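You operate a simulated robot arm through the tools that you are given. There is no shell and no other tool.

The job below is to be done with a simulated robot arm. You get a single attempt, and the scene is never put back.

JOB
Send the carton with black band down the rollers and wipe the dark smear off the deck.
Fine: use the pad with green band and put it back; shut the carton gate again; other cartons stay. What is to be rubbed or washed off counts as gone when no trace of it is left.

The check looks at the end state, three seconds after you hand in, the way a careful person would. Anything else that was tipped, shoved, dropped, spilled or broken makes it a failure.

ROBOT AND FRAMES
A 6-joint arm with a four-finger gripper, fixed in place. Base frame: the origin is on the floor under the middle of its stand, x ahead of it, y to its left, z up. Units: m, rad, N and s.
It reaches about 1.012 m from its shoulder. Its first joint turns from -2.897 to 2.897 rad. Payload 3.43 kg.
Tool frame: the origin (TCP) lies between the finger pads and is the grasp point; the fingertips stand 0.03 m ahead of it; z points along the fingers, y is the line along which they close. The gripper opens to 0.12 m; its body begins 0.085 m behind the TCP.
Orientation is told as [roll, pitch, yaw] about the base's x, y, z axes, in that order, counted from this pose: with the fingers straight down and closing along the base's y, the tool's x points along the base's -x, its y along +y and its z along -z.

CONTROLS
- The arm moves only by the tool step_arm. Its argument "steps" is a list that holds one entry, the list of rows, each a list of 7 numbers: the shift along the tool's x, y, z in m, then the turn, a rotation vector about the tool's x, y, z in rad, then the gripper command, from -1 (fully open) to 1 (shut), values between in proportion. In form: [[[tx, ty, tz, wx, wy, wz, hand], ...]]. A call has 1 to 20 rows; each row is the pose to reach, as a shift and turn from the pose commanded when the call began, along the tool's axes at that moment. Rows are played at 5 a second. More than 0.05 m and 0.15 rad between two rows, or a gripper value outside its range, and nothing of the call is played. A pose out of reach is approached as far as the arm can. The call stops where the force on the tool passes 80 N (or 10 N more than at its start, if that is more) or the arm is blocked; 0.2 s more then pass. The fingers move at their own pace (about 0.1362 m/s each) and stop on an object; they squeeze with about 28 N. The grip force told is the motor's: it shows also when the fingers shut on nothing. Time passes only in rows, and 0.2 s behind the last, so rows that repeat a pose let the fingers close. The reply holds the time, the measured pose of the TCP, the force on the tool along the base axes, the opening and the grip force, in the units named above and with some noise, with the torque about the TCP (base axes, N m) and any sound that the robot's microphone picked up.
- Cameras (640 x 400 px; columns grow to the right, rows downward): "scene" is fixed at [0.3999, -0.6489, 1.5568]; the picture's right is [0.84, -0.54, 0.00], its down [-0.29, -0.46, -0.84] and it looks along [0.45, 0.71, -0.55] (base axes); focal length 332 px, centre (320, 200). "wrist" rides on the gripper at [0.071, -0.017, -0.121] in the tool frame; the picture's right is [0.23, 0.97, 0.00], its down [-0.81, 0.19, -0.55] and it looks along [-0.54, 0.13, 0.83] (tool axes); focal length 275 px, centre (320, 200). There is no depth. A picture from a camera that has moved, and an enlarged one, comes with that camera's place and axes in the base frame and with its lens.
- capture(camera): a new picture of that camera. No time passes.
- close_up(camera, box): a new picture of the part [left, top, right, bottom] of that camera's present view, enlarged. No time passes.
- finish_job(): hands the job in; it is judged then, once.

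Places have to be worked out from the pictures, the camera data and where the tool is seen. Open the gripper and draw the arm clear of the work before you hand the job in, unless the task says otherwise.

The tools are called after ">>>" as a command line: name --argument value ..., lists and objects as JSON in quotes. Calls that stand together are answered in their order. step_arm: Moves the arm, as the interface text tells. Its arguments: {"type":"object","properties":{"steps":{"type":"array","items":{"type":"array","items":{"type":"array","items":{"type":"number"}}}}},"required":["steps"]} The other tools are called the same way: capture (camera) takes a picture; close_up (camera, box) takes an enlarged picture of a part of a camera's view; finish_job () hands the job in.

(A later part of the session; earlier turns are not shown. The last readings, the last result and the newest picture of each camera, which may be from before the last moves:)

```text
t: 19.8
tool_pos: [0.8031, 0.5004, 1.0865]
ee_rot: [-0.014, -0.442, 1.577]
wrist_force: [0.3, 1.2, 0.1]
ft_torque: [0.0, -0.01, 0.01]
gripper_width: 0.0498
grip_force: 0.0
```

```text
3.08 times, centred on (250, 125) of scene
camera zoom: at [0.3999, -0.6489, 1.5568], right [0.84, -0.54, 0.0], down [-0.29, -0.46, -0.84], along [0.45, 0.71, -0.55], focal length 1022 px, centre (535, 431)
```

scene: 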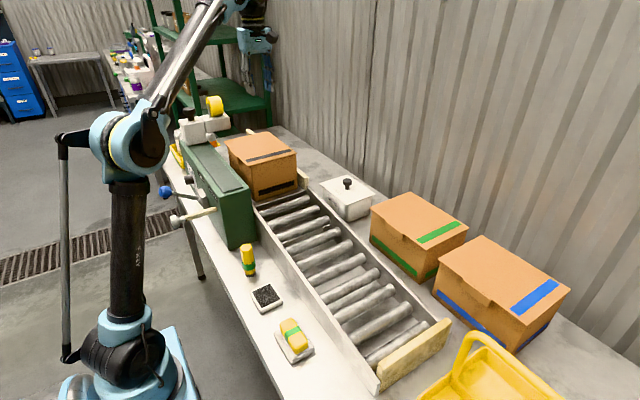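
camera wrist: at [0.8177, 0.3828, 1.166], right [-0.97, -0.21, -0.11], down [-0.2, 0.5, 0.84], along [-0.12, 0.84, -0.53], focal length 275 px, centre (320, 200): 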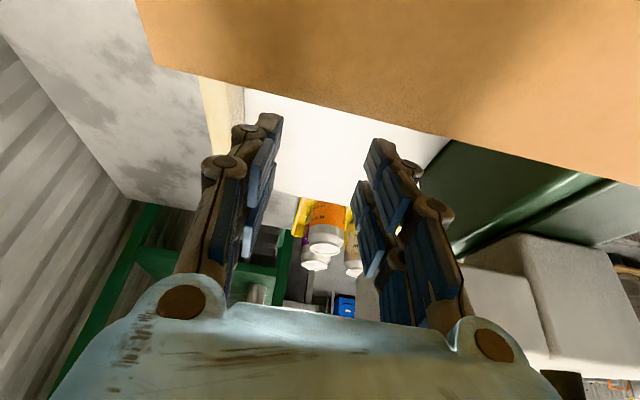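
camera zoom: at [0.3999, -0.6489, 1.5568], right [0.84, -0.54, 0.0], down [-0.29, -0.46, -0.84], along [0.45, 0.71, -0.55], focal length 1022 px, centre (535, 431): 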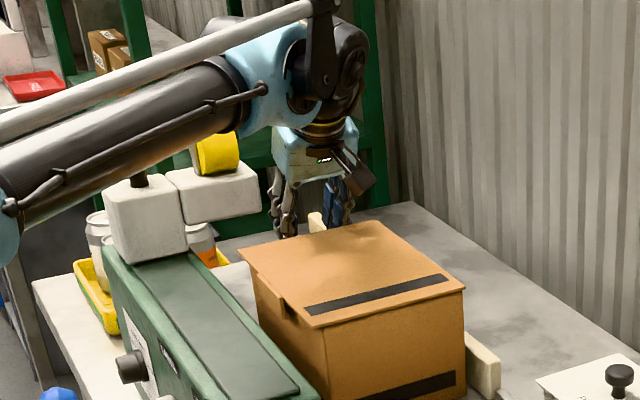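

The fingertips are behind the rear edge with no contact. I now draw straight along -y, 6 cm first, to pick up the carton and see how it moves.

>>> step_arm --steps '[[[0.0136, 0, -0.0064, 0, 0, 0, 0.167], [0.0272, 0, -0.0128, 0, 0, 0, 0.167], [0.0407, 0, -0.0192, 0, 0, 0, 0.167], [0.0543, 0, -0.0256, 0, 0, 0, 0.167]]]'

>>> capture --camera "wrist"

>>> close_up --camera "scene" --box '[160, 60, 400, 240]'

```text
t: 20.8
tool_pos: [0.8041, 0.4405, 1.0851]
ee_rot: [-0.012, -0.444, 1.575]
wrist_force: [0.6, 0.6, -0.5]
ft_torque: [0.0, -0.01, -0.02]
gripper_width: 0.05
grip_force: 0.1
```

```text
taken
camera wrist: at [0.8195, 0.3247, 1.1659], right [-0.97, -0.21, -0.11], down [-0.2, 0.5, 0.84], along [-0.12, 0.84, -0.53], focal length 275 px, centre (320, 200)
```

wrist: 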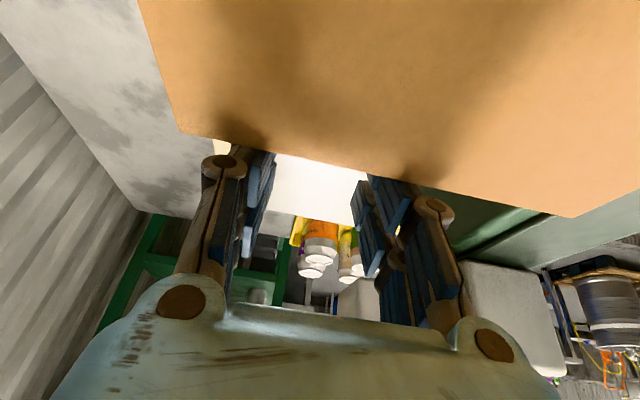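

```text
2.22 times, centred on (280, 150) of scene
camera zoom: at [0.3999, -0.6489, 1.5568], right [0.84, -0.54, 0.0], down [-0.29, -0.46, -0.84], along [0.45, 0.71, -0.55], focal length 738 px, centre (409, 311)
```

zoom: 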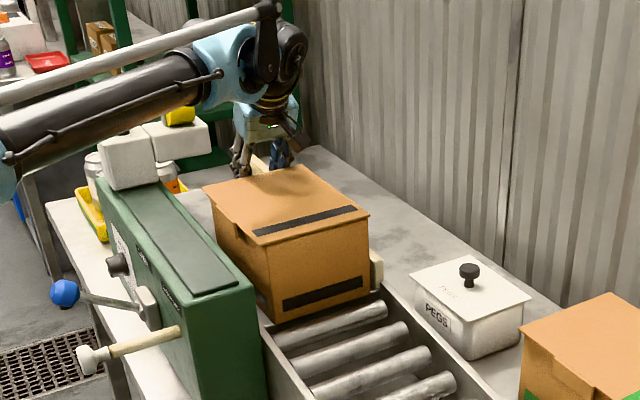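

The carton is moving with the fingers and stays square. I keep drawing in -y another 10 cm.

>>> step_arm --steps '[[[0.0181, 0, -0.0085, 0, 0, 0, 0.167], [0.0362, 0, -0.017, 0, 0, 0, 0.167], [0.0543, 0, -0.0256, 0, 0, 0, 0.167], [0.0724, 0, -0.0341, 0, 0, 0, 0.167], [0.0905, 0, -0.0426, 0, 0, 0, 0.167]]]'

>>> capture --camera "wrist"

>>> capture --camera "scene"

```text
t: 22.0
tool_pos: [0.8055, 0.3402, 1.0863]
ee_rot: [-0.014, -0.44, 1.577]
wrist_force: [0.0, 0.3, 1.8]
ft_torque: [0.01, -0.02, -0.04]
gripper_width: 0.0501
grip_force: 0.4
```

```text
taken
camera wrist: at [0.8207, 0.2238, 1.1654], right [-0.97, -0.21, -0.11], down [-0.2, 0.5, 0.84], along [-0.12, 0.84, -0.53], focal length 275 px, centre (320, 200)
```

wrist: 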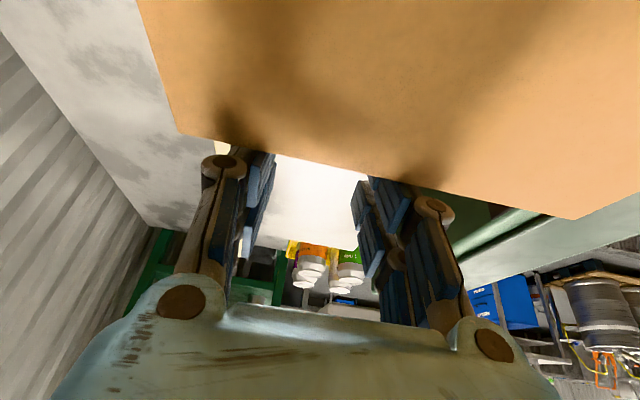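

```text
taken
```

scene: 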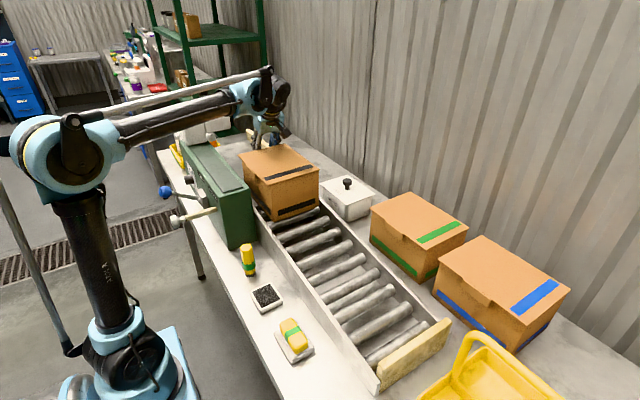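

The carton has moved about 13 cm and its front is over the first rollers. I continue another 10 cm in -y.

>>> step_arm --steps '[[[0.0181, 0, -0.0085, 0, 0, 0, 0.167], [0.0362, 0, -0.017, 0, 0, 0, 0.167], [0.0543, 0, -0.0256, 0, 0, 0, 0.167], [0.0724, 0, -0.0341, 0, 0, 0, 0.167], [0.0905, 0, -0.0426, 0, 0, 0, 0.167]]]'

>>> capture --camera "wrist"

>>> capture --camera "scene"

```text
t: 23.2
tool_pos: [0.8067, 0.2394, 1.0848]
ee_rot: [-0.014, -0.443, 1.578]
wrist_force: [0.1, -0.3, -0.4]
ft_torque: [0.02, 0.0, -0.01]
gripper_width: 0.0501
grip_force: 0.1
```

```text
taken
camera wrist: at [0.82, 0.1235, 1.165], right [-0.97, -0.21, -0.11], down [-0.2, 0.5, 0.84], along [-0.12, 0.84, -0.53], focal length 275 px, centre (320, 200)
```

wrist: 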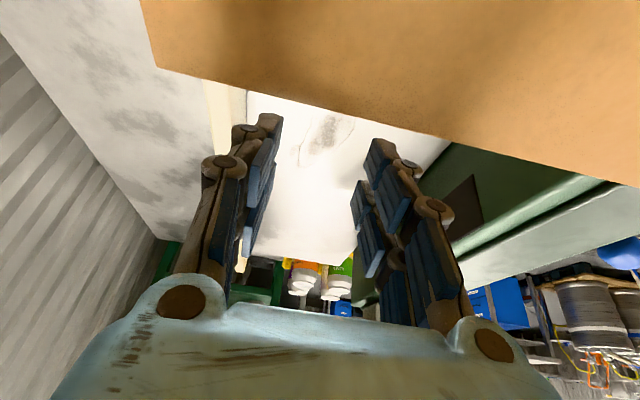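

```text
taken
```

scene: 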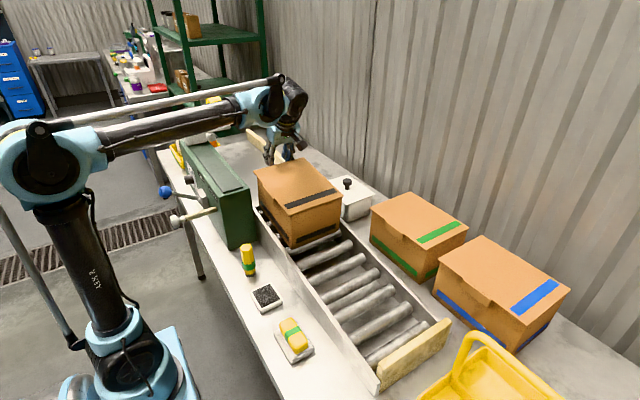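

The carton has begun to run ahead of the fingers on its own, and a smear is now visible on the bare deck. I hold still for a while to let the carton roll.

>>> step_arm --steps '[[[0, 0, 0, 0, 0, 0, 0.167], [0, 0, 0, 0, 0, 0, 0.167], [0, 0, 0, 0, 0, 0, 0.167], [0, 0, 0, 0, 0, 0, 0.167], [0, 0, 0, 0, 0, 0, 0.167]]]'

>>> capture --camera "scene"

>>> capture --camera "wrist"

```text
t: 24.4
tool_pos: [0.8051, 0.2394, 1.0853]
ee_rot: [-0.013, -0.441, 1.578]
wrist_force: [0.9, -0.8, -0.2]
ft_torque: [-0.02, 0.03, 0.03]
gripper_width: 0.0502
grip_force: 0.0
```

```text
taken
```

scene: 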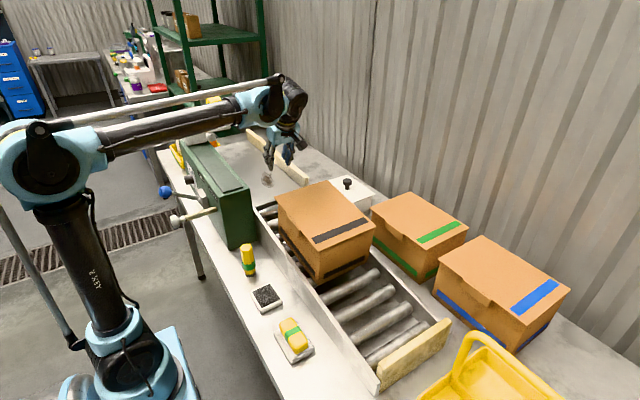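

```text
taken
camera wrist: at [0.8199, 0.1238, 1.1651], right [-0.97, -0.21, -0.11], down [-0.2, 0.5, 0.84], along [-0.12, 0.84, -0.53], focal length 275 px, centre (320, 200)
```

wrist: 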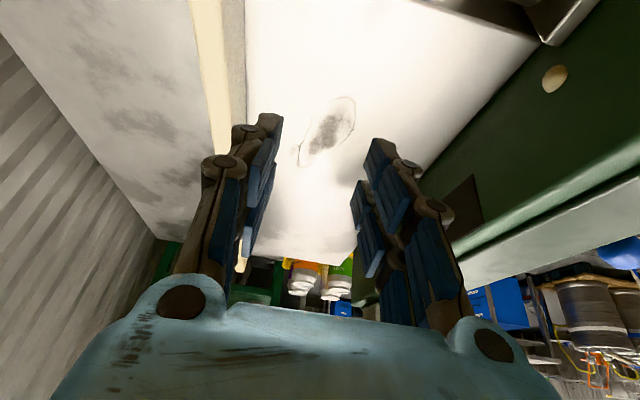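

The carton keeps rolling down by itself and the smear lies near (0.79, 0.31) on the deck. I raise the arm and return the tool to vertical while it runs.

>>> step_arm --steps '[[[-0.0142, 0, -0.0302, 0, 0, 0, 0.167], [-0.0284, 0, -0.0603, 0, 0.088, 0, 0.167], [-0.0426, 0, -0.0905, 0, 0.176, 0, 0.167], [-0.0568, 0, -0.1207, 0, 0.264, 0, 0.167], [-0.071, 0, -0.1508, 0, 0.352, 0, 0.167], [-0.0852, 0, -0.181, 0, 0.44, 0, 0.167], [-0.0852, 0, -0.181, 0, 0.44, 0, 0.167], [-0.0852, 0, -0.181, 0, 0.44, 0, 0.167]]]'

>>> capture --camera "scene"

>>> capture --camera "wrist"

```text
t: 26.2
tool_pos: [0.803, 0.2407, 1.2857]
ee_rot: [-0.013, -0.001, 1.571]
wrist_force: [-0.1, -0.1, -0.1]
ft_torque: [0.01, -0.02, 0.0]
gripper_width: 0.05
grip_force: 0.1
```

```text
taken
```

scene: 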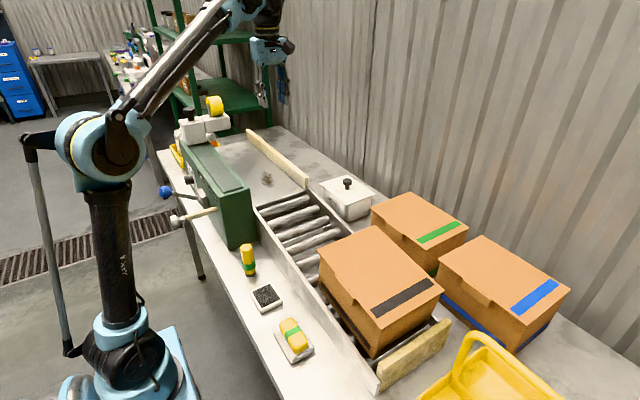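

```text
taken
camera wrist: at [0.8174, 0.1685, 1.4075], right [-0.97, -0.23, -0.01], down [-0.2, 0.81, 0.55], along [-0.12, 0.54, -0.83], focal length 275 px, centre (320, 200)
```

wrist: 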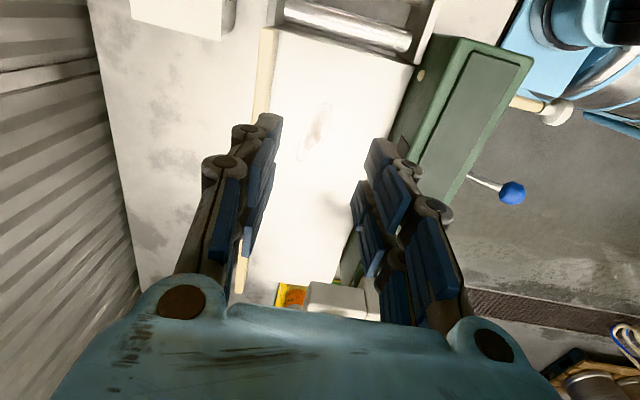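

The carton has run down to the foam stop. I zoom on it and on the smear.

>>> close_up --camera "wrist" --box '[250, 70, 390, 190]'

>>> close_up --camera "scene" --box '[220, 140, 340, 215]'

>>> close_up --camera "scene" --box '[290, 210, 480, 400]'

```text
3.33 times, centred on (320, 130) of wrist
camera zoom: at [0.8174, 0.1685, 1.4075], right [-0.97, -0.23, -0.01], down [-0.2, 0.81, 0.55], along [-0.12, 0.54, -0.83], focal length 918 px, centre (320, 433)
```

zoom: 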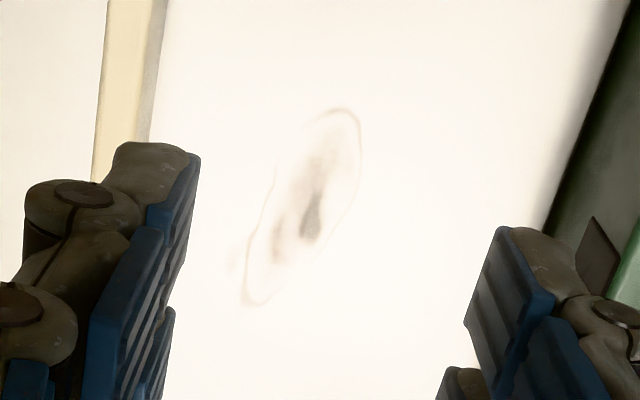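

```text
5.33 times, centred on (280, 178) of scene
camera zoom: at [0.3999, -0.6489, 1.5568], right [0.84, -0.54, 0.0], down [-0.29, -0.46, -0.84], along [0.45, 0.71, -0.55], focal length 1772 px, centre (533, 320)
```

zoom: 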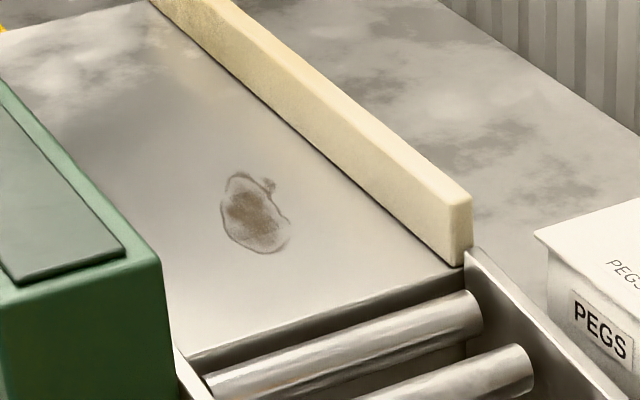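

```text
2.11 times, centred on (385, 305) of scene
camera zoom: at [0.3999, -0.6489, 1.5568], right [0.84, -0.54, 0.0], down [-0.29, -0.46, -0.84], along [0.45, 0.71, -0.55], focal length 700 px, centre (183, -21)
```

zoom: 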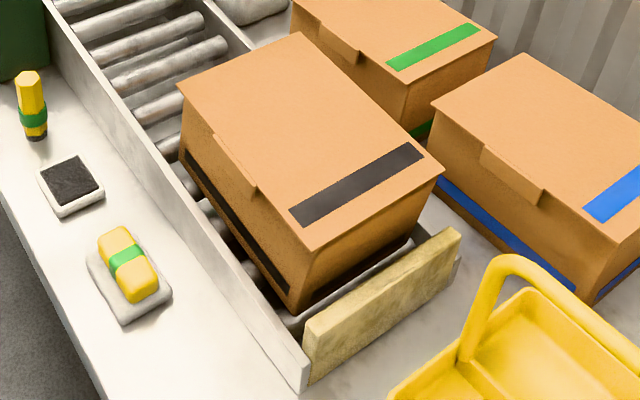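

The smear spans about x 0.77–0.83, y 0.265–0.39 on the deck (z≈0.966). Next I move over to look down on the yellow pad with the green band.

>>> step_arm --steps '[[[0.034, 0.0145, 0.0, 0, 0, 0, -0.25], [0.068, 0.029, 0.0, 0, 0, 0, -0.25], [0.102, 0.0435, 0.0, 0, 0, 0, -0.25], [0.136, 0.058, 0.0, 0, 0, 0, -0.25], [0.17, 0.0725, 0.0, 0, 0, 0, -0.25], [0.204, 0.087, 0.01, 0, 0, 0, -0.25], [0.238, 0.1015, 0.02, 0, 0, 0, -0.25], [0.272, 0.116, 0.03, 0, 0, 0, -0.25], [0.306, 0.1305, 0.04, 0, 0, 0, -0.25], [0.34, 0.145, 0.05, 0, 0, 0, -0.25], [0.374, 0.1595, 0.06, 0, 0, 0, -0.25], [0.408, 0.174, 0.07, 0, 0, 0, -0.25], [0.442, 0.1885, 0.08, 0, 0, 0, -0.25], [0.476, 0.203, 0.086, 0, 0, 0, -0.25], [0.476, 0.203, 0.086, 0, 0, 0, -0.25]]]'

>>> capture --camera "wrist"

>>> capture --camera "scene"

```text
t: 29.4
tool_pos: [0.6015, -0.2367, 1.1954]
ee_rot: [-0.013, -0.001, 1.57]
wrist_force: [-0.1, -1.3, 0.1]
ft_torque: [0.02, 0.02, 0.02]
gripper_width: 0.0752
grip_force: 0.0
```

```text
taken
camera wrist: at [0.6163, -0.3079, 1.3171], right [-0.97, -0.23, -0.01], down [-0.2, 0.81, 0.55], along [-0.12, 0.54, -0.83], focal length 275 px, centre (320, 200)
```

wrist: 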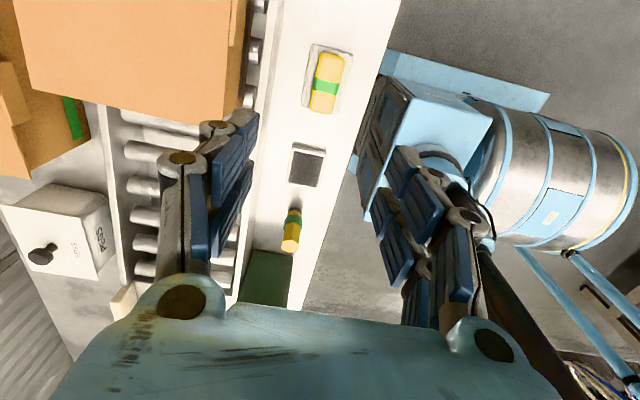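

```text
taken
```

scene: 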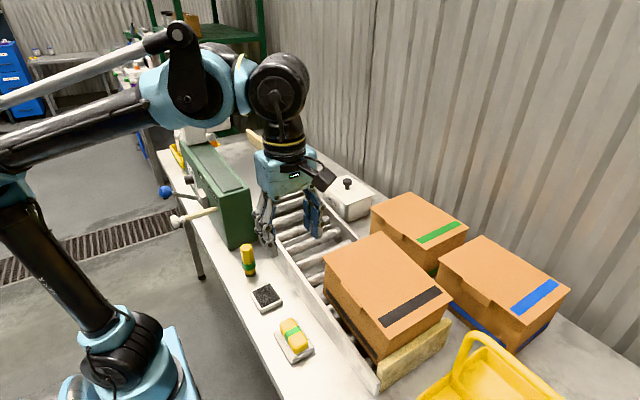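

The carton now rests against the foam stop. I zoom on the pad to get its pose and size.

>>> close_up --camera "wrist" --box '[280, 30, 380, 130]'

>>> close_up --camera "scene" --box '[255, 300, 335, 370]'

>>> close_up --camera "wrist" --box '[240, 120, 360, 270]'

```text
4.00 times, centred on (330, 80) of wrist
camera zoom: at [0.6163, -0.3079, 1.3171], right [-0.97, -0.23, -0.01], down [-0.2, 0.81, 0.55], along [-0.12, 0.54, -0.83], focal length 1101 px, centre (280, 680)
```

zoom: 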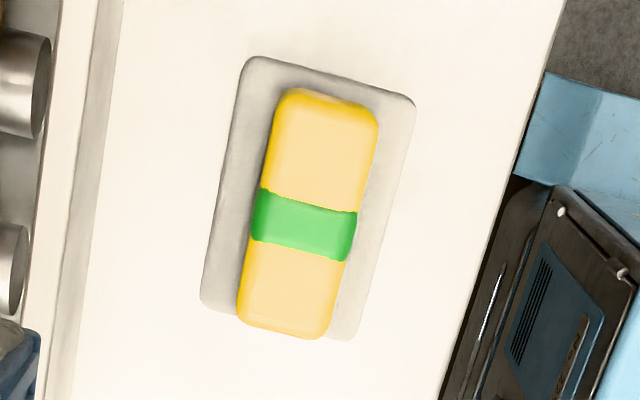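

```text
5.71 times, centred on (295, 335) of scene
camera zoom: at [0.3999, -0.6489, 1.5568], right [0.84, -0.54, 0.0], down [-0.29, -0.46, -0.84], along [0.45, 0.71, -0.55], focal length 1899 px, centre (463, -571)
```

zoom: 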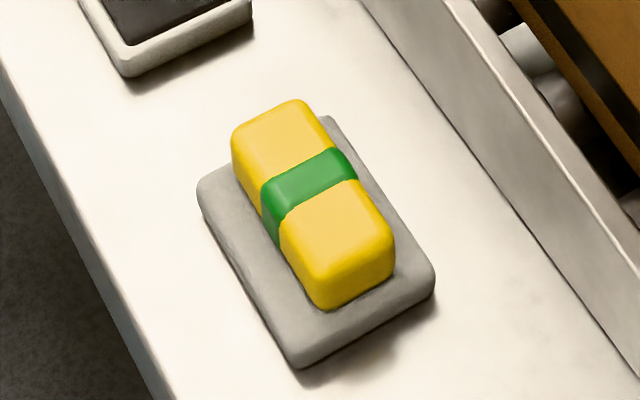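

```text
2.67 times, centred on (300, 195) of wrist
camera zoom: at [0.6163, -0.3079, 1.3171], right [-0.97, -0.23, -0.01], down [-0.2, 0.81, 0.55], along [-0.12, 0.54, -0.83], focal length 734 px, centre (373, 213)
```

zoom: 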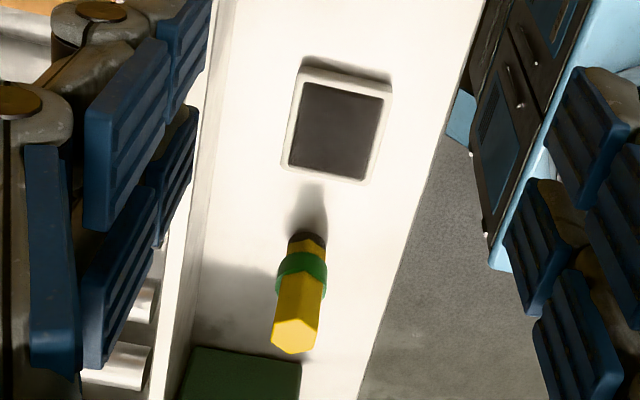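

The pad is about 0.036 × 0.08 × 0.024 m at (0.593, -0.227), long side along y. The rolled carton stands close beside it, so I check the carton's edge more exactly before planning the grasp.

>>> close_up --camera "wrist" --box '[100, 0, 300, 160]'

>>> close_up --camera "scene" --box '[260, 220, 420, 400]'

```text
2.50 times, centred on (200, 80) of wrist
camera zoom: at [0.6163, -0.3079, 1.3171], right [-0.97, -0.23, -0.01], down [-0.2, 0.81, 0.55], along [-0.12, 0.54, -0.83], focal length 688 px, centre (620, 500)
```

zoom: 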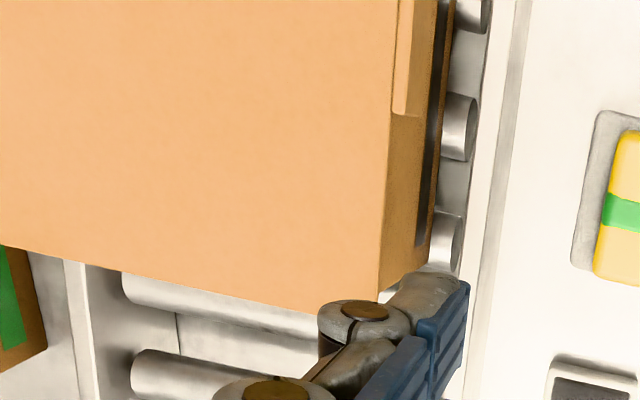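

```text
2.22 times, centred on (340, 310) of scene
camera zoom: at [0.3999, -0.6489, 1.5568], right [0.84, -0.54, 0.0], down [-0.29, -0.46, -0.84], along [0.45, 0.71, -0.55], focal length 738 px, centre (276, -44)
```

zoom: 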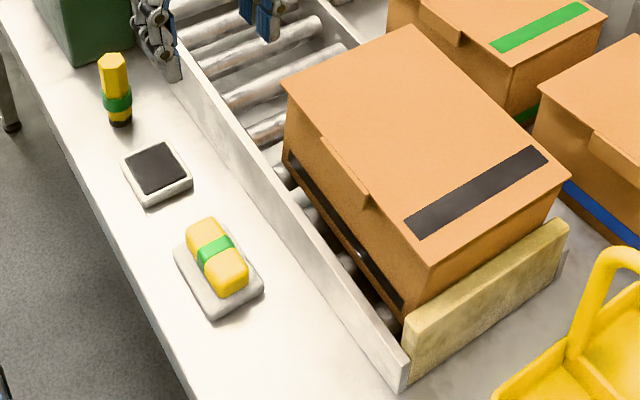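

The carton's lid edge is at x≈0.685, leaving about 2 cm to the gripper at the pad. I descend to just above the pad with fingers open about 0.06 m and check alignment.

>>> step_arm --steps '[[[-0.002, 0.0017, 0.037, 0, 0, -0.007, 0], [-0.004, 0.0034, 0.074, 0, 0, -0.014, 0], [-0.006, 0.0051, 0.111, 0, 0, -0.021, 0], [-0.008, 0.0068, 0.148, 0, 0, -0.028, 0], [-0.0097, 0.0085, 0.185, 0, 0, -0.035, 0], [-0.0097, 0.0085, 0.185, 0, 0, -0.035, 0]]]'

>>> capture --camera "wrist"

>>> close_up --camera "scene" --box '[220, 240, 400, 370]'

```text
t: 30.8
tool_pos: [0.5947, -0.2244, 1.0101]
ee_rot: [-0.012, -0.001, 1.607]
wrist_force: [1.0, -0.3, 0.1]
ft_torque: [0.01, -0.01, 0.02]
gripper_width: 0.0598
grip_force: 0.2
```

```text
taken
camera wrist: at [0.6105, -0.2959, 1.1314], right [-0.96, -0.26, -0.01], down [-0.23, 0.8, 0.55], along [-0.14, 0.53, -0.83], focal length 275 px, centre (320, 200)
```

wrist: 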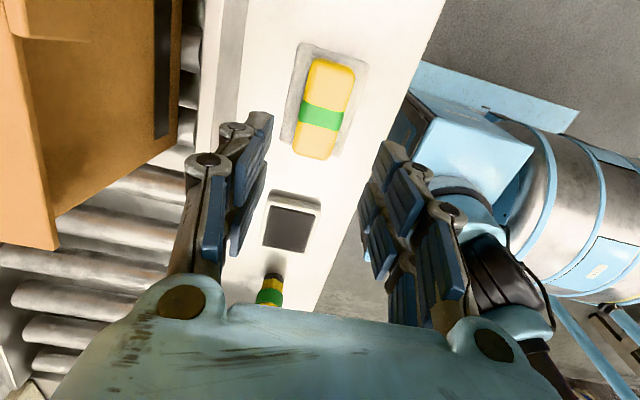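

```text
3.08 times, centred on (310, 305) of scene
camera zoom: at [0.3999, -0.6489, 1.5568], right [0.84, -0.54, 0.0], down [-0.29, -0.46, -0.84], along [0.45, 0.71, -0.55], focal length 1022 px, centre (351, -123)
```

zoom: 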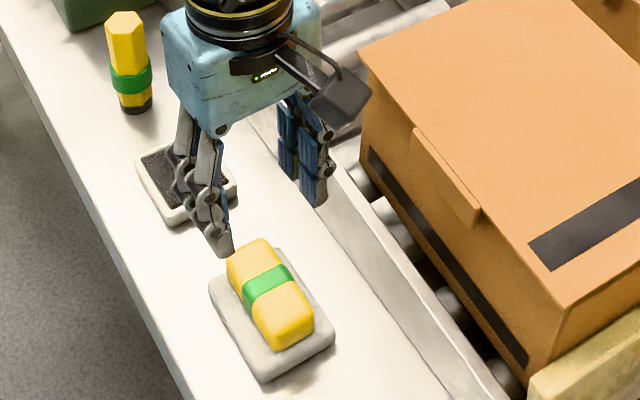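

The pad's top centre comes out at (0.594, -0.231, 0.905), about 4° rotated. I lower to just above grip height with a small yaw correction and check the fingers straddle it.

>>> step_arm --steps '[[[0.0022, 0.0002, 0.025, 0, 0, -0.01, 0.08], [0.0044, 0.0004, 0.05, 0, 0, -0.02, 0.08], [0.0066, 0.0006, 0.07, 0, 0, -0.025, 0.08], [0.0066, 0.0006, 0.07, 0, 0, -0.025, 0.08]]]'

>>> capture --camera "wrist"

>>> close_up --camera "scene" --box '[240, 270, 360, 370]'

```text
t: 31.8
tool_pos: [0.5939, -0.231, 0.9402]
ee_rot: [-0.013, 0.0, 1.632]
wrist_force: [0.3, -0.8, 0.0]
ft_torque: [0.02, -0.03, 0.0]
gripper_width: 0.0554
grip_force: 0.2
```

```text
taken
camera wrist: at [0.6131, -0.3017, 1.0619], right [-0.96, -0.29, -0.01], down [-0.25, 0.8, 0.55], along [-0.15, 0.53, -0.83], focal length 275 px, centre (320, 200)
```

wrist: 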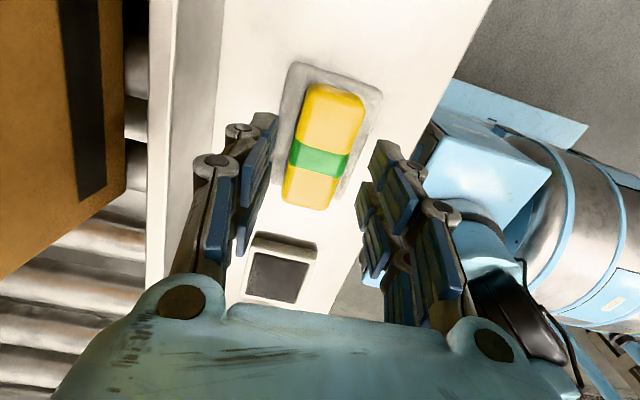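

```text
4.00 times, centred on (300, 320) of scene
camera zoom: at [0.3999, -0.6489, 1.5568], right [0.84, -0.54, 0.0], down [-0.29, -0.46, -0.84], along [0.45, 0.71, -0.55], focal length 1329 px, centre (400, -280)
```

zoom: 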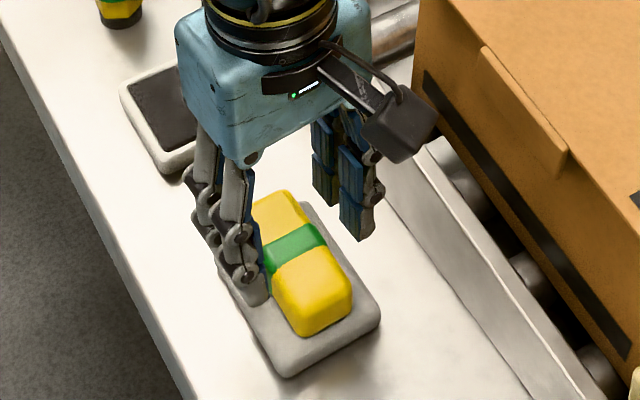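

The fingers straddle the pad at its middle. I lower the last 2.2 cm and close.

>>> step_arm --steps '[[[0.001, 0, 0.011, 0, 0, 0, 0.08], [0.001, 0, 0.022, 0, 0, 0, 0.08], [0.001, 0, 0.022, 0, 0, 0, 0.08]]]'

>>> close_up --camera "scene" --box '[240, 270, 360, 370]'

>>> capture --camera "wrist"

```text
t: 32.6
tool_pos: [0.5955, -0.2331, 0.9192]
ee_rot: [-0.013, 0.0, 1.633]
wrist_force: [0.7, -0.2, -0.8]
ft_torque: [-0.02, 0.02, 0.02]
gripper_width: 0.0553
grip_force: 0.1
```

```text
4.00 times, centred on (300, 320) of scene
camera zoom: at [0.3999, -0.6489, 1.5568], right [0.84, -0.54, 0.0], down [-0.29, -0.46, -0.84], along [0.45, 0.71, -0.55], focal length 1329 px, centre (400, -280)
```

zoom: 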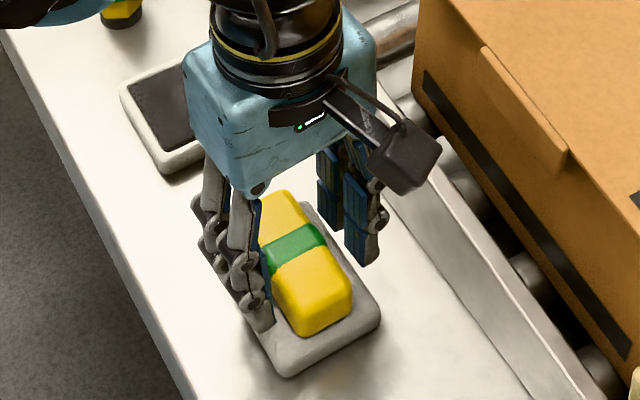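

```text
taken
camera wrist: at [0.6143, -0.3036, 1.0403], right [-0.96, -0.29, -0.01], down [-0.25, 0.8, 0.55], along [-0.15, 0.53, -0.83], focal length 275 px, centre (320, 200)
```

wrist: 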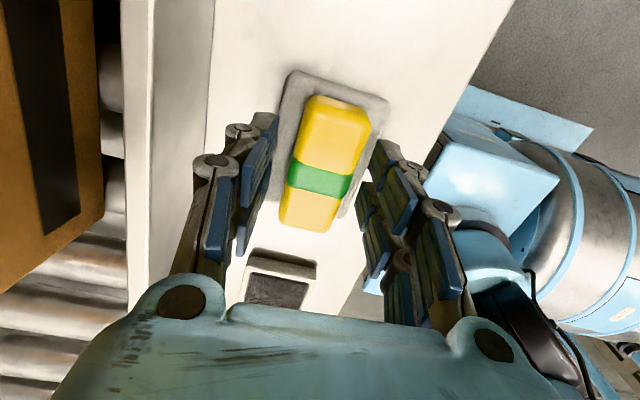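

The fingertips are just clear of the holder on both sides of the pad. I close to grip it.

>>> step_arm --steps '[[[0, 0, 0, 0, 0, 0, 1], [0, 0, 0, 0, 0, 0, 1], [0, 0, 0, 0, 0, 0, 1], [0, 0, 0, 0, 0, 0, 1]]]'

>>> close_up --camera "scene" --box '[240, 270, 360, 370]'

>>> capture --camera "wrist"

```text
t: 33.6
tool_pos: [0.5957, -0.2326, 0.9193]
ee_rot: [-0.011, -0.001, 1.631]
wrist_force: [0.7, 0.0, 0.2]
ft_torque: [-0.04, -0.03, -0.02]
gripper_width: 0.0353
grip_force: 27.6
```

```text
4.00 times, centred on (300, 320) of scene
camera zoom: at [0.3999, -0.6489, 1.5568], right [0.84, -0.54, 0.0], down [-0.29, -0.46, -0.84], along [0.45, 0.71, -0.55], focal length 1329 px, centre (400, -280)
```

zoom: 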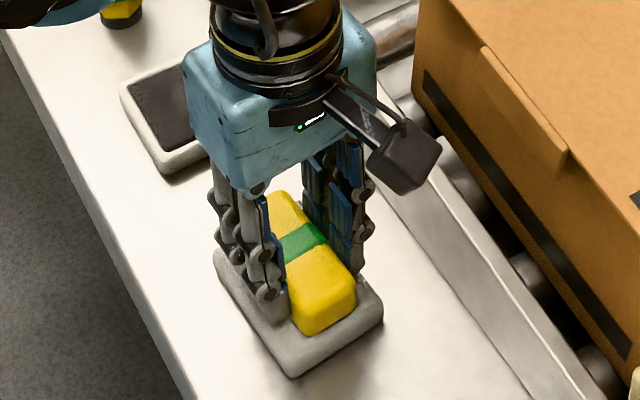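

```text
taken
camera wrist: at [0.6143, -0.3037, 1.0404], right [-0.96, -0.29, -0.01], down [-0.25, 0.8, 0.55], along [-0.15, 0.53, -0.83], focal length 275 px, centre (320, 200)
```

wrist: 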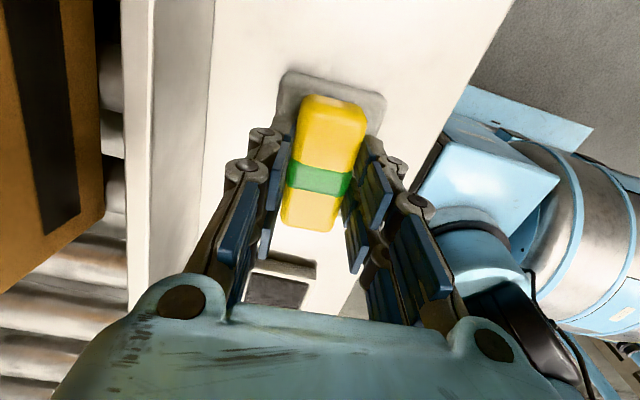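

Gripped at 0.035 m with 28 N. I lift 4 cm and check only the pad comes along.

>>> step_arm --steps '[[[0, 0, -0.01, 0, 0, 0, 1], [0, 0, -0.025, 0, 0, 0, 1], [0, 0, -0.045, 0, 0, 0, 1]]]'

>>> close_up --camera "scene" --box '[240, 270, 360, 370]'

>>> capture --camera "wrist"

```text
t: 34.4
tool_pos: [0.596, -0.2331, 0.964]
ee_rot: [-0.013, -0.002, 1.631]
wrist_force: [-0.2, -0.1, -0.8]
ft_torque: [-0.03, 0.0, 0.02]
gripper_width: 0.0354
grip_force: 28.4
```

```text
4.00 times, centred on (300, 320) of scene
camera zoom: at [0.3999, -0.6489, 1.5568], right [0.84, -0.54, 0.0], down [-0.29, -0.46, -0.84], along [0.45, 0.71, -0.55], focal length 1329 px, centre (400, -280)
```

zoom: 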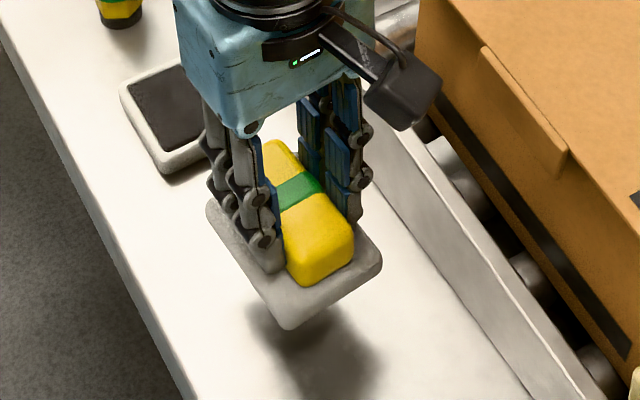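

```text
taken
camera wrist: at [0.6136, -0.3039, 1.0857], right [-0.96, -0.29, -0.01], down [-0.25, 0.8, 0.55], along [-0.15, 0.53, -0.83], focal length 275 px, centre (320, 200)
```

wrist: 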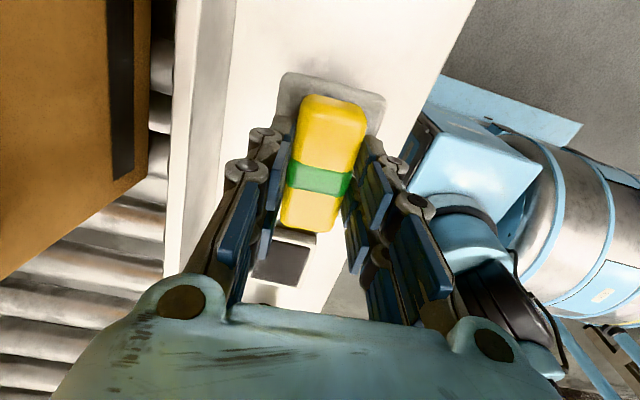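

The grey base came up with the yellow handle: it is one wiping pad, base about 0.062 × 0.086 m, whose bottom is roughly 5 cm below the TCP. I raise it and carry it over the conveyor to above the smear.

>>> step_arm --steps '[[[0, 0, -0.048, 0, 0, 0, 1], [0, 0, -0.096, 0, 0, 0, 1], [0, 0, -0.144, 0, 0, 0, 1], [0, 0, -0.192, 0, 0, 0, 1], [0, 0, -0.24, 0, 0, 0, 1], [-0.0423, -0.0183, -0.24, 0, 0, 0.0046, 1], [-0.0846, -0.0365, -0.24, 0, 0, 0.0092, 1], [-0.1268, -0.0548, -0.24, 0, 0, 0.0138, 1], [-0.1691, -0.0731, -0.24, 0, 0, 0.0185, 1], [-0.2114, -0.0914, -0.24, 0, 0, 0.0231, 1], [-0.2537, -0.1096, -0.24, 0, 0, 0.0277, 1], [-0.296, -0.1279, -0.24, 0, 0, 0.0323, 1], [-0.3382, -0.1462, -0.24, 0, 0, 0.0369, 1], [-0.3805, -0.1644, -0.24, 0, 0, 0.0415, 1], [-0.4228, -0.1827, -0.24, 0, 0, 0.0462, 1], [-0.4651, -0.201, -0.24, 0, 0, 0.0508, 1], [-0.5074, -0.2192, -0.24, 0, 0, 0.0554, 1], [-0.5497, -0.2375, -0.24, 0, 0, 0.06, 1]]]'

>>> capture --camera "wrist"

>>> capture --camera "scene"

```text
t: 38.2
tool_pos: [0.795, 0.3296, 1.2098]
ee_rot: [-0.013, -0.001, 1.57]
wrist_force: [-1.2, -1.0, -0.5]
ft_torque: [0.07, -0.07, 0.0]
gripper_width: 0.0348
grip_force: 27.9
```

```text
taken
camera wrist: at [0.8094, 0.2587, 1.3304], right [-0.97, -0.23, -0.01], down [-0.2, 0.81, 0.55], along [-0.12, 0.54, -0.83], focal length 275 px, centre (320, 200)
```

wrist: 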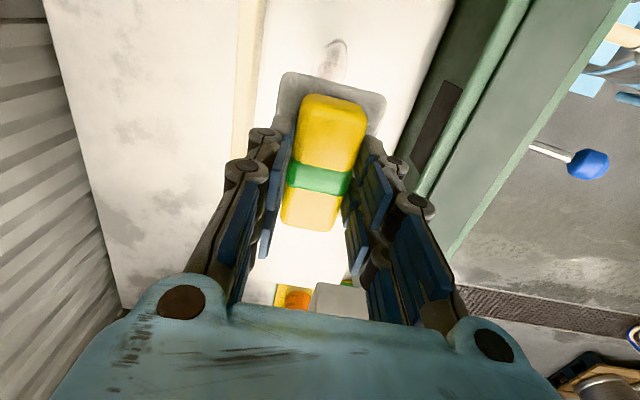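

```text
taken
```

scene: 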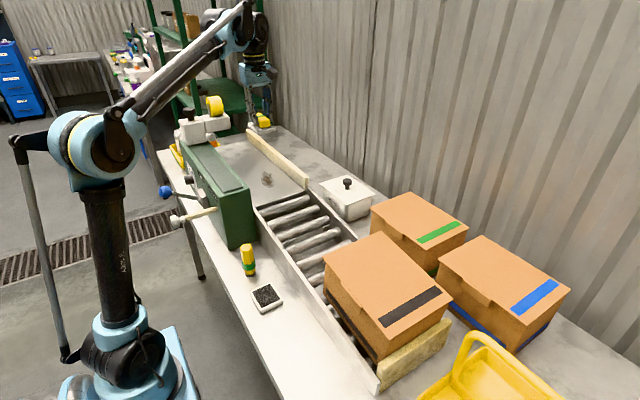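

The pad hangs level over the smear. I descend to about 1.5 cm above the deck.

>>> step_arm --steps '[[[0, 0, 0.035, 0, 0, 0, 1], [0, 0, 0.07, 0, 0, 0, 1], [0, 0, 0.105, 0, 0, 0, 1], [0, 0, 0.14, 0, 0, 0, 1], [0, 0, 0.17, 0, 0, 0, 1], [0, 0, 0.17, 0, 0, 0, 1]]]'

>>> close_up --camera "scene" --box '[220, 110, 340, 210]'

>>> capture --camera "wrist"

```text
t: 39.6
tool_pos: [0.7966, 0.3295, 1.038]
ee_rot: [-0.013, -0.002, 1.571]
wrist_force: [-0.4, -0.6, 0.0]
ft_torque: [0.02, 0.02, 0.02]
gripper_width: 0.0353
grip_force: 28.0
```

```text
4.00 times, centred on (280, 160) of scene
camera zoom: at [0.3999, -0.6489, 1.5568], right [0.84, -0.54, 0.0], down [-0.29, -0.46, -0.84], along [0.45, 0.71, -0.55], focal length 1329 px, centre (480, 360)
```

zoom: 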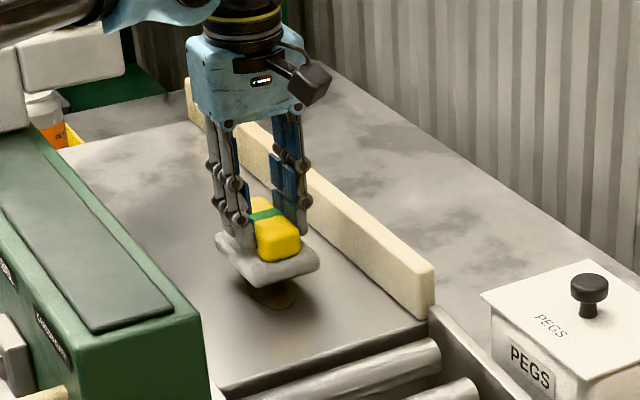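

```text
taken
camera wrist: at [0.8114, 0.2573, 1.1601], right [-0.97, -0.23, -0.01], down [-0.2, 0.81, 0.55], along [-0.12, 0.54, -0.83], focal length 275 px, centre (320, 200)
```

wrist: 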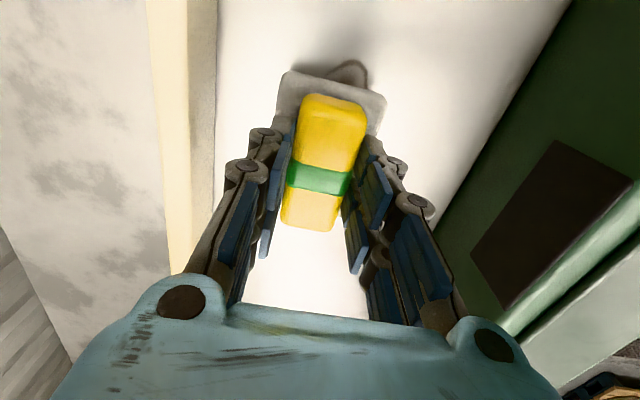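

The pad is about 2 cm above the deck with the smear under it. I go down carefully in small steps while watching the vertical force.

>>> step_arm --steps '[[[0, 0, 0.006, 0, 0, 0, 1], [0, 0, 0.012, 0, 0, 0, 1], [0, 0, 0.012, 0, 0, 0, 1]]]'

>>> step_arm --steps '[[[0, 0, 0.002, 0, 0, 0, 1], [0, 0, 0.004, 0, 0, 0, 1], [0, 0, 0.004, 0, 0, 0, 1]]]'

```text
t: 40.4
tool_pos: [0.7974, 0.3291, 1.0259]
ee_rot: [-0.012, -0.003, 1.571]
wrist_force: [0.0, 0.7, -1.6]
ft_torque: [0.04, 0.0, 0.01]
gripper_width: 0.0352
grip_force: 28.4
```

```text
t: 41.2
tool_pos: [0.7969, 0.3301, 1.0211]
ee_rot: [-0.014, 0.0, 1.571]
wrist_force: [-0.6, 0.1, -0.1]
ft_torque: [0.02, -0.01, 0.0]
gripper_width: 0.0354
grip_force: 28.0
```

No contact yet at z=1.021; I continue down in 3 mm steps.

>>> step_arm --steps '[[[0, 0, 0.0015, 0, 0, 0, 1], [0, 0, 0.003, 0, 0, 0, 1], [0, 0, 0.003, 0, 0, 0, 1]]]'

>>> step_arm --steps '[[[0, 0, 0.0015, 0, 0, 0, 1], [0, 0, 0.003, 0, 0, 0, 1], [0, 0, 0.003, 0, 0, 0, 1]]]'

>>> close_up --camera "scene" --box '[240, 140, 320, 200]'

```text
t: 42.0
tool_pos: [0.7981, 0.3303, 1.0191]
ee_rot: [-0.014, -0.002, 1.571]
wrist_force: [0.5, 0.6, 3.2]
ft_torque: [-0.19, 0.12, 0.0]
gripper_width: 0.0352
grip_force: 27.7
```

```text
t: 42.8
tool_pos: [0.7975, 0.3292, 1.016]
ee_rot: [-0.011, -0.001, 1.572]
wrist_force: [4.3, 4.9, 20.7]
ft_torque: [0.12, -0.08, -0.01]
gripper_width: 0.0357
grip_force: 27.7
```

```text
6.67 times, centred on (280, 170) of scene
camera zoom: at [0.3999, -0.6489, 1.5568], right [0.84, -0.54, 0.0], down [-0.29, -0.46, -0.84], along [0.45, 0.71, -0.55], focal length 2215 px, centre (587, 400)
```

zoom: 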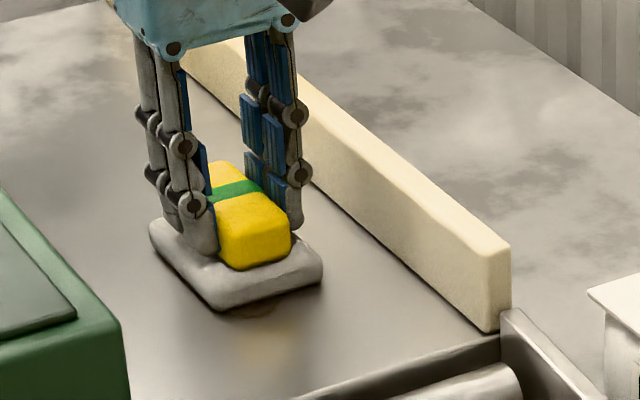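

Contact at z≈1.018; now pressing with about 20 N at z=1.016. I stroke back and forth along y over the smear (y 0.25–0.41) in this lane.

>>> step_arm --steps '[[[0.02, 0, 0, 0, 0, 0, 1], [0.04, 0, 0, 0, 0, 0, 1], [0.06, 0, 0, 0, 0, 0, 1], [0.08, 0, 0, 0, 0, 0, 1], [0.06, 0, 0, 0, 0, 0, 1], [0.04, 0, 0, 0, 0, 0, 1], [0.02, 0, 0, 0, 0, 0, 1], [0, 0, 0, 0, 0, 0, 1], [-0.02, 0, 0, 0, 0, 0, 1], [-0.04, 0, 0, 0, 0, 0, 1], [-0.06, 0, 0, 0, 0, 0, 1], [-0.08, 0, 0, 0, 0, 0, 1], [-0.06, 0, 0, 0, 0, 0, 1], [-0.04, 0, 0, 0, 0, 0, 1], [-0.02, 0, 0, 0, 0, 0, 1], [0, 0, 0, 0, 0, 0, 1]]]'

>>> close_up --camera "scene" --box '[220, 120, 340, 210]'

>>> capture --camera "wrist"

```text
t: 46.2
tool_pos: [0.7988, 0.3274, 1.0138]
ee_rot: [-0.011, 0.0, 1.571]
wrist_force: [0.1, -0.4, -1.3]
ft_torque: [-0.02, -0.03, 0.0]
gripper_width: 0.0354
grip_force: 27.9
```

```text
4.44 times, centred on (280, 165) of scene
camera zoom: at [0.3999, -0.6489, 1.5568], right [0.84, -0.54, 0.0], down [-0.29, -0.46, -0.84], along [0.45, 0.71, -0.55], focal length 1477 px, centre (498, 356)
```

zoom: 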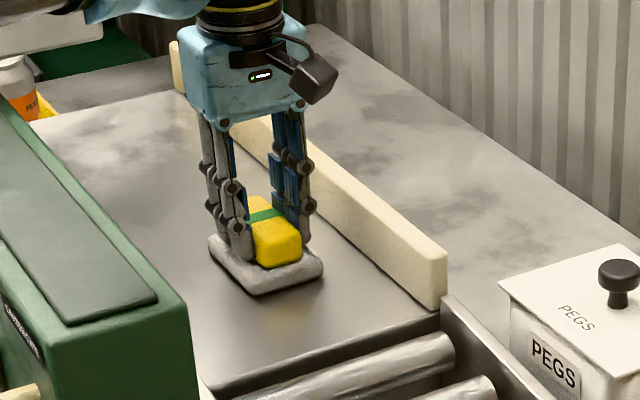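

```text
taken
camera wrist: at [0.8132, 0.2566, 1.1367], right [-0.97, -0.23, -0.01], down [-0.2, 0.81, 0.55], along [-0.12, 0.54, -0.83], focal length 275 px, centre (320, 200)
```

wrist: 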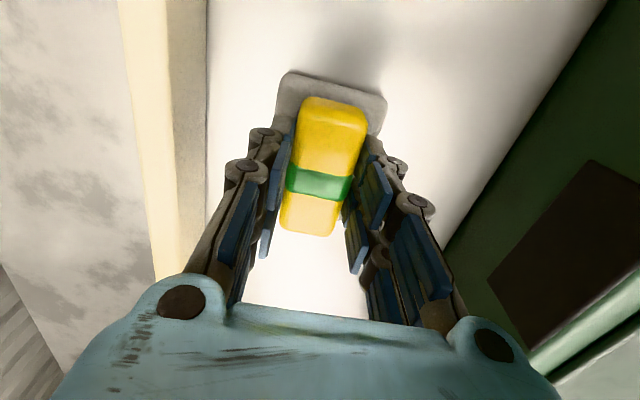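

The vertical load has faded: the pad slid up a few mm in the grip. I press 3 mm further down, and read the force before continuing.

>>> step_arm --steps '[[[0, 0, 0.0015, 0, 0, 0, 1], [0, 0, 0.003, 0, 0, 0, 1], [0, 0, 0.003, 0, 0, 0, 1]]]'

```text
t: 47.0
tool_pos: [0.7973, 0.3288, 1.0115]
ee_rot: [-0.013, -0.002, 1.569]
wrist_force: [8.8, -3.3, 20.1]
ft_torque: [-0.1, -0.21, 0.02]
gripper_width: 0.0354
grip_force: 27.2
```

Pressing at 20 N again. I stroke lanes at x≈0.815 and x≈0.785 with a slight progressive press to make up for the slip.

>>> step_arm --steps '[[[0, -0.01, 0, 0, 0, 0, 1], [0.025, -0.018, 0, 0, 0, 0, 1], [0.05, -0.018, 0.0003, 0, 0, 0, 1], [0.075, -0.018, 0.0005, 0, 0, 0, 1], [0.05, -0.018, 0.0007, 0, 0, 0, 1], [0.025, -0.018, 0.0009, 0, 0, 0, 1], [0, -0.018, 0.001, 0, 0, 0, 1], [-0.025, -0.018, 0.0011, 0, 0, 0, 1], [-0.05, -0.018, 0.0012, 0, 0, 0, 1], [-0.075, -0.018, 0.0013, 0, 0, 0, 1], [-0.05, -0.018, 0.0014, 0, 0, 0, 1], [-0.025, -0.005, 0.0015, 0, 0, 0, 1], [0, 0.012, 0.0016, 0, 0, 0, 1], [0.025, 0.012, 0.0017, 0, 0, 0, 1], [0.05, 0.012, 0.0018, 0, 0, 0, 1], [0.075, 0.012, 0.0019, 0, 0, 0, 1], [0.05, 0.012, 0.002, 0, 0, 0, 1], [0.025, 0.012, 0.0021, 0, 0, 0, 1], [0, 0.012, 0.0022, 0, 0, 0, 1], [-0.025, 0.012, 0.0023, 0, 0, 0, 1]]]'

>>> capture --camera "wrist"

>>> close_up --camera "scene" --box '[220, 120, 340, 210]'

```text
t: 51.2
tool_pos: [0.7855, 0.3545, 1.0098]
ee_rot: [-0.011, -0.002, 1.571]
wrist_force: [0.8, -6.0, 17.7]
ft_torque: [-0.29, 0.01, 0.07]
gripper_width: 0.0355
grip_force: 27.8
```

```text
taken
camera wrist: at [0.7993, 0.283, 1.1322], right [-0.97, -0.23, -0.01], down [-0.2, 0.81, 0.55], along [-0.12, 0.54, -0.83], focal length 275 px, centre (320, 200)
```

wrist: 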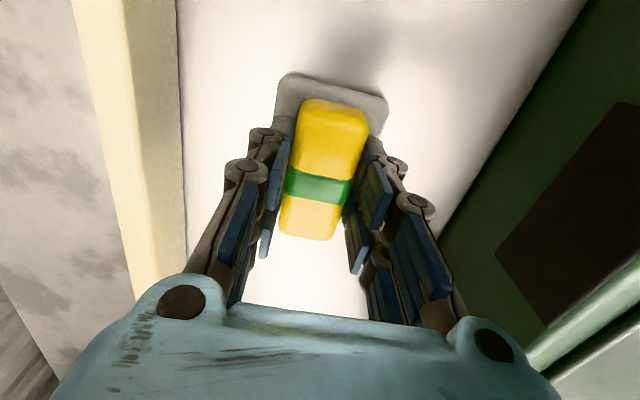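

```text
4.44 times, centred on (280, 165) of scene
camera zoom: at [0.3999, -0.6489, 1.5568], right [0.84, -0.54, 0.0], down [-0.29, -0.46, -0.84], along [0.45, 0.71, -0.55], focal length 1477 px, centre (498, 356)
```

zoom: 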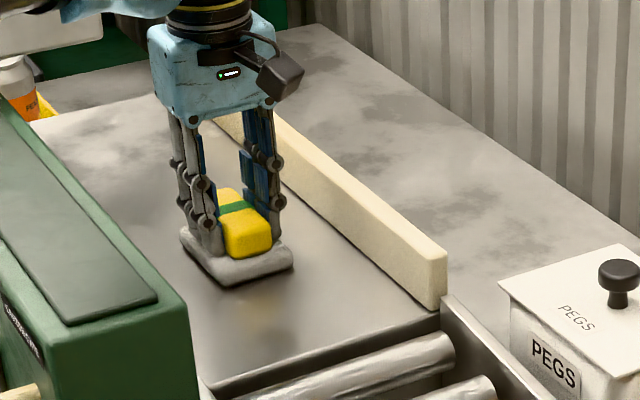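

Force is steady at 18 N and the pad stays square. I do another round of strokes covering x≈0.77–0.82 over the full length.

>>> step_arm --steps '[[[-0.025, 0, 0, 0, 0, 0, 1], [-0.055, 0, 0, 0, 0, 0, 1], [-0.055, -0.0145, 0.0002, 0, 0, 0, 1], [-0.025, -0.0145, 0.0003, 0, 0, 0, 1], [0.005, -0.0145, 0.0004, 0, 0, 0, 1], [0.035, -0.0145, 0.0005, 0, 0, 0, 1], [0.065, -0.0145, 0.0006, 0, 0, 0, 1], [0.1, -0.0145, 0.0006, 0, 0, 0, 1], [0.1, -0.035, 0.0006, 0, 0, 0, 1], [0.07, -0.035, 0.0006, 0, 0, 0, 1], [0.04, -0.035, 0.0007, 0, 0, 0, 1], [0.01, -0.035, 0.0008, 0, 0, 0, 1], [-0.02, -0.035, 0.0009, 0, 0, 0, 1], [-0.055, -0.035, 0.001, 0, 0, 0, 1], [-0.05, -0.01, 0.001, 0, 0, 0, 1], [-0.04, 0.012, 0.001, 0, 0, 0, 1], [-0.01, 0.012, 0.001, 0, 0, 0, 1], [0.025, 0.012, 0.001, 0, 0, 0, 1], [0.06, 0.012, 0.001, 0, 0, 0, 1], [0.095, 0.012, 0.001, 0, 0, 0, 1]]]'

>>> capture --camera "wrist"

>>> close_up --camera "scene" --box '[220, 120, 340, 210]'

```text
t: 55.4
tool_pos: [0.7734, 0.2585, 1.0091]
ee_rot: [-0.014, 0.0, 1.572]
wrist_force: [-1.3, 0.7, 5.0]
ft_torque: [0.18, 0.01, -0.01]
gripper_width: 0.0355
grip_force: 27.6
```

```text
taken
camera wrist: at [0.7875, 0.1869, 1.1306], right [-0.97, -0.23, -0.01], down [-0.2, 0.81, 0.55], along [-0.12, 0.54, -0.83], focal length 275 px, centre (320, 200)
```

wrist: 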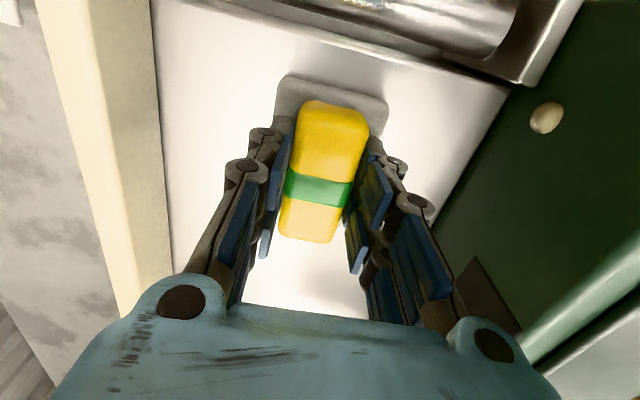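

```text
4.44 times, centred on (280, 165) of scene
camera zoom: at [0.3999, -0.6489, 1.5568], right [0.84, -0.54, 0.0], down [-0.29, -0.46, -0.84], along [0.45, 0.71, -0.55], focal length 1477 px, centre (498, 356)
```

zoom: 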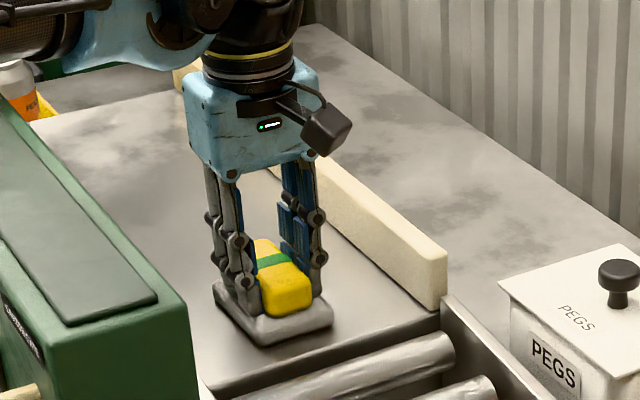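

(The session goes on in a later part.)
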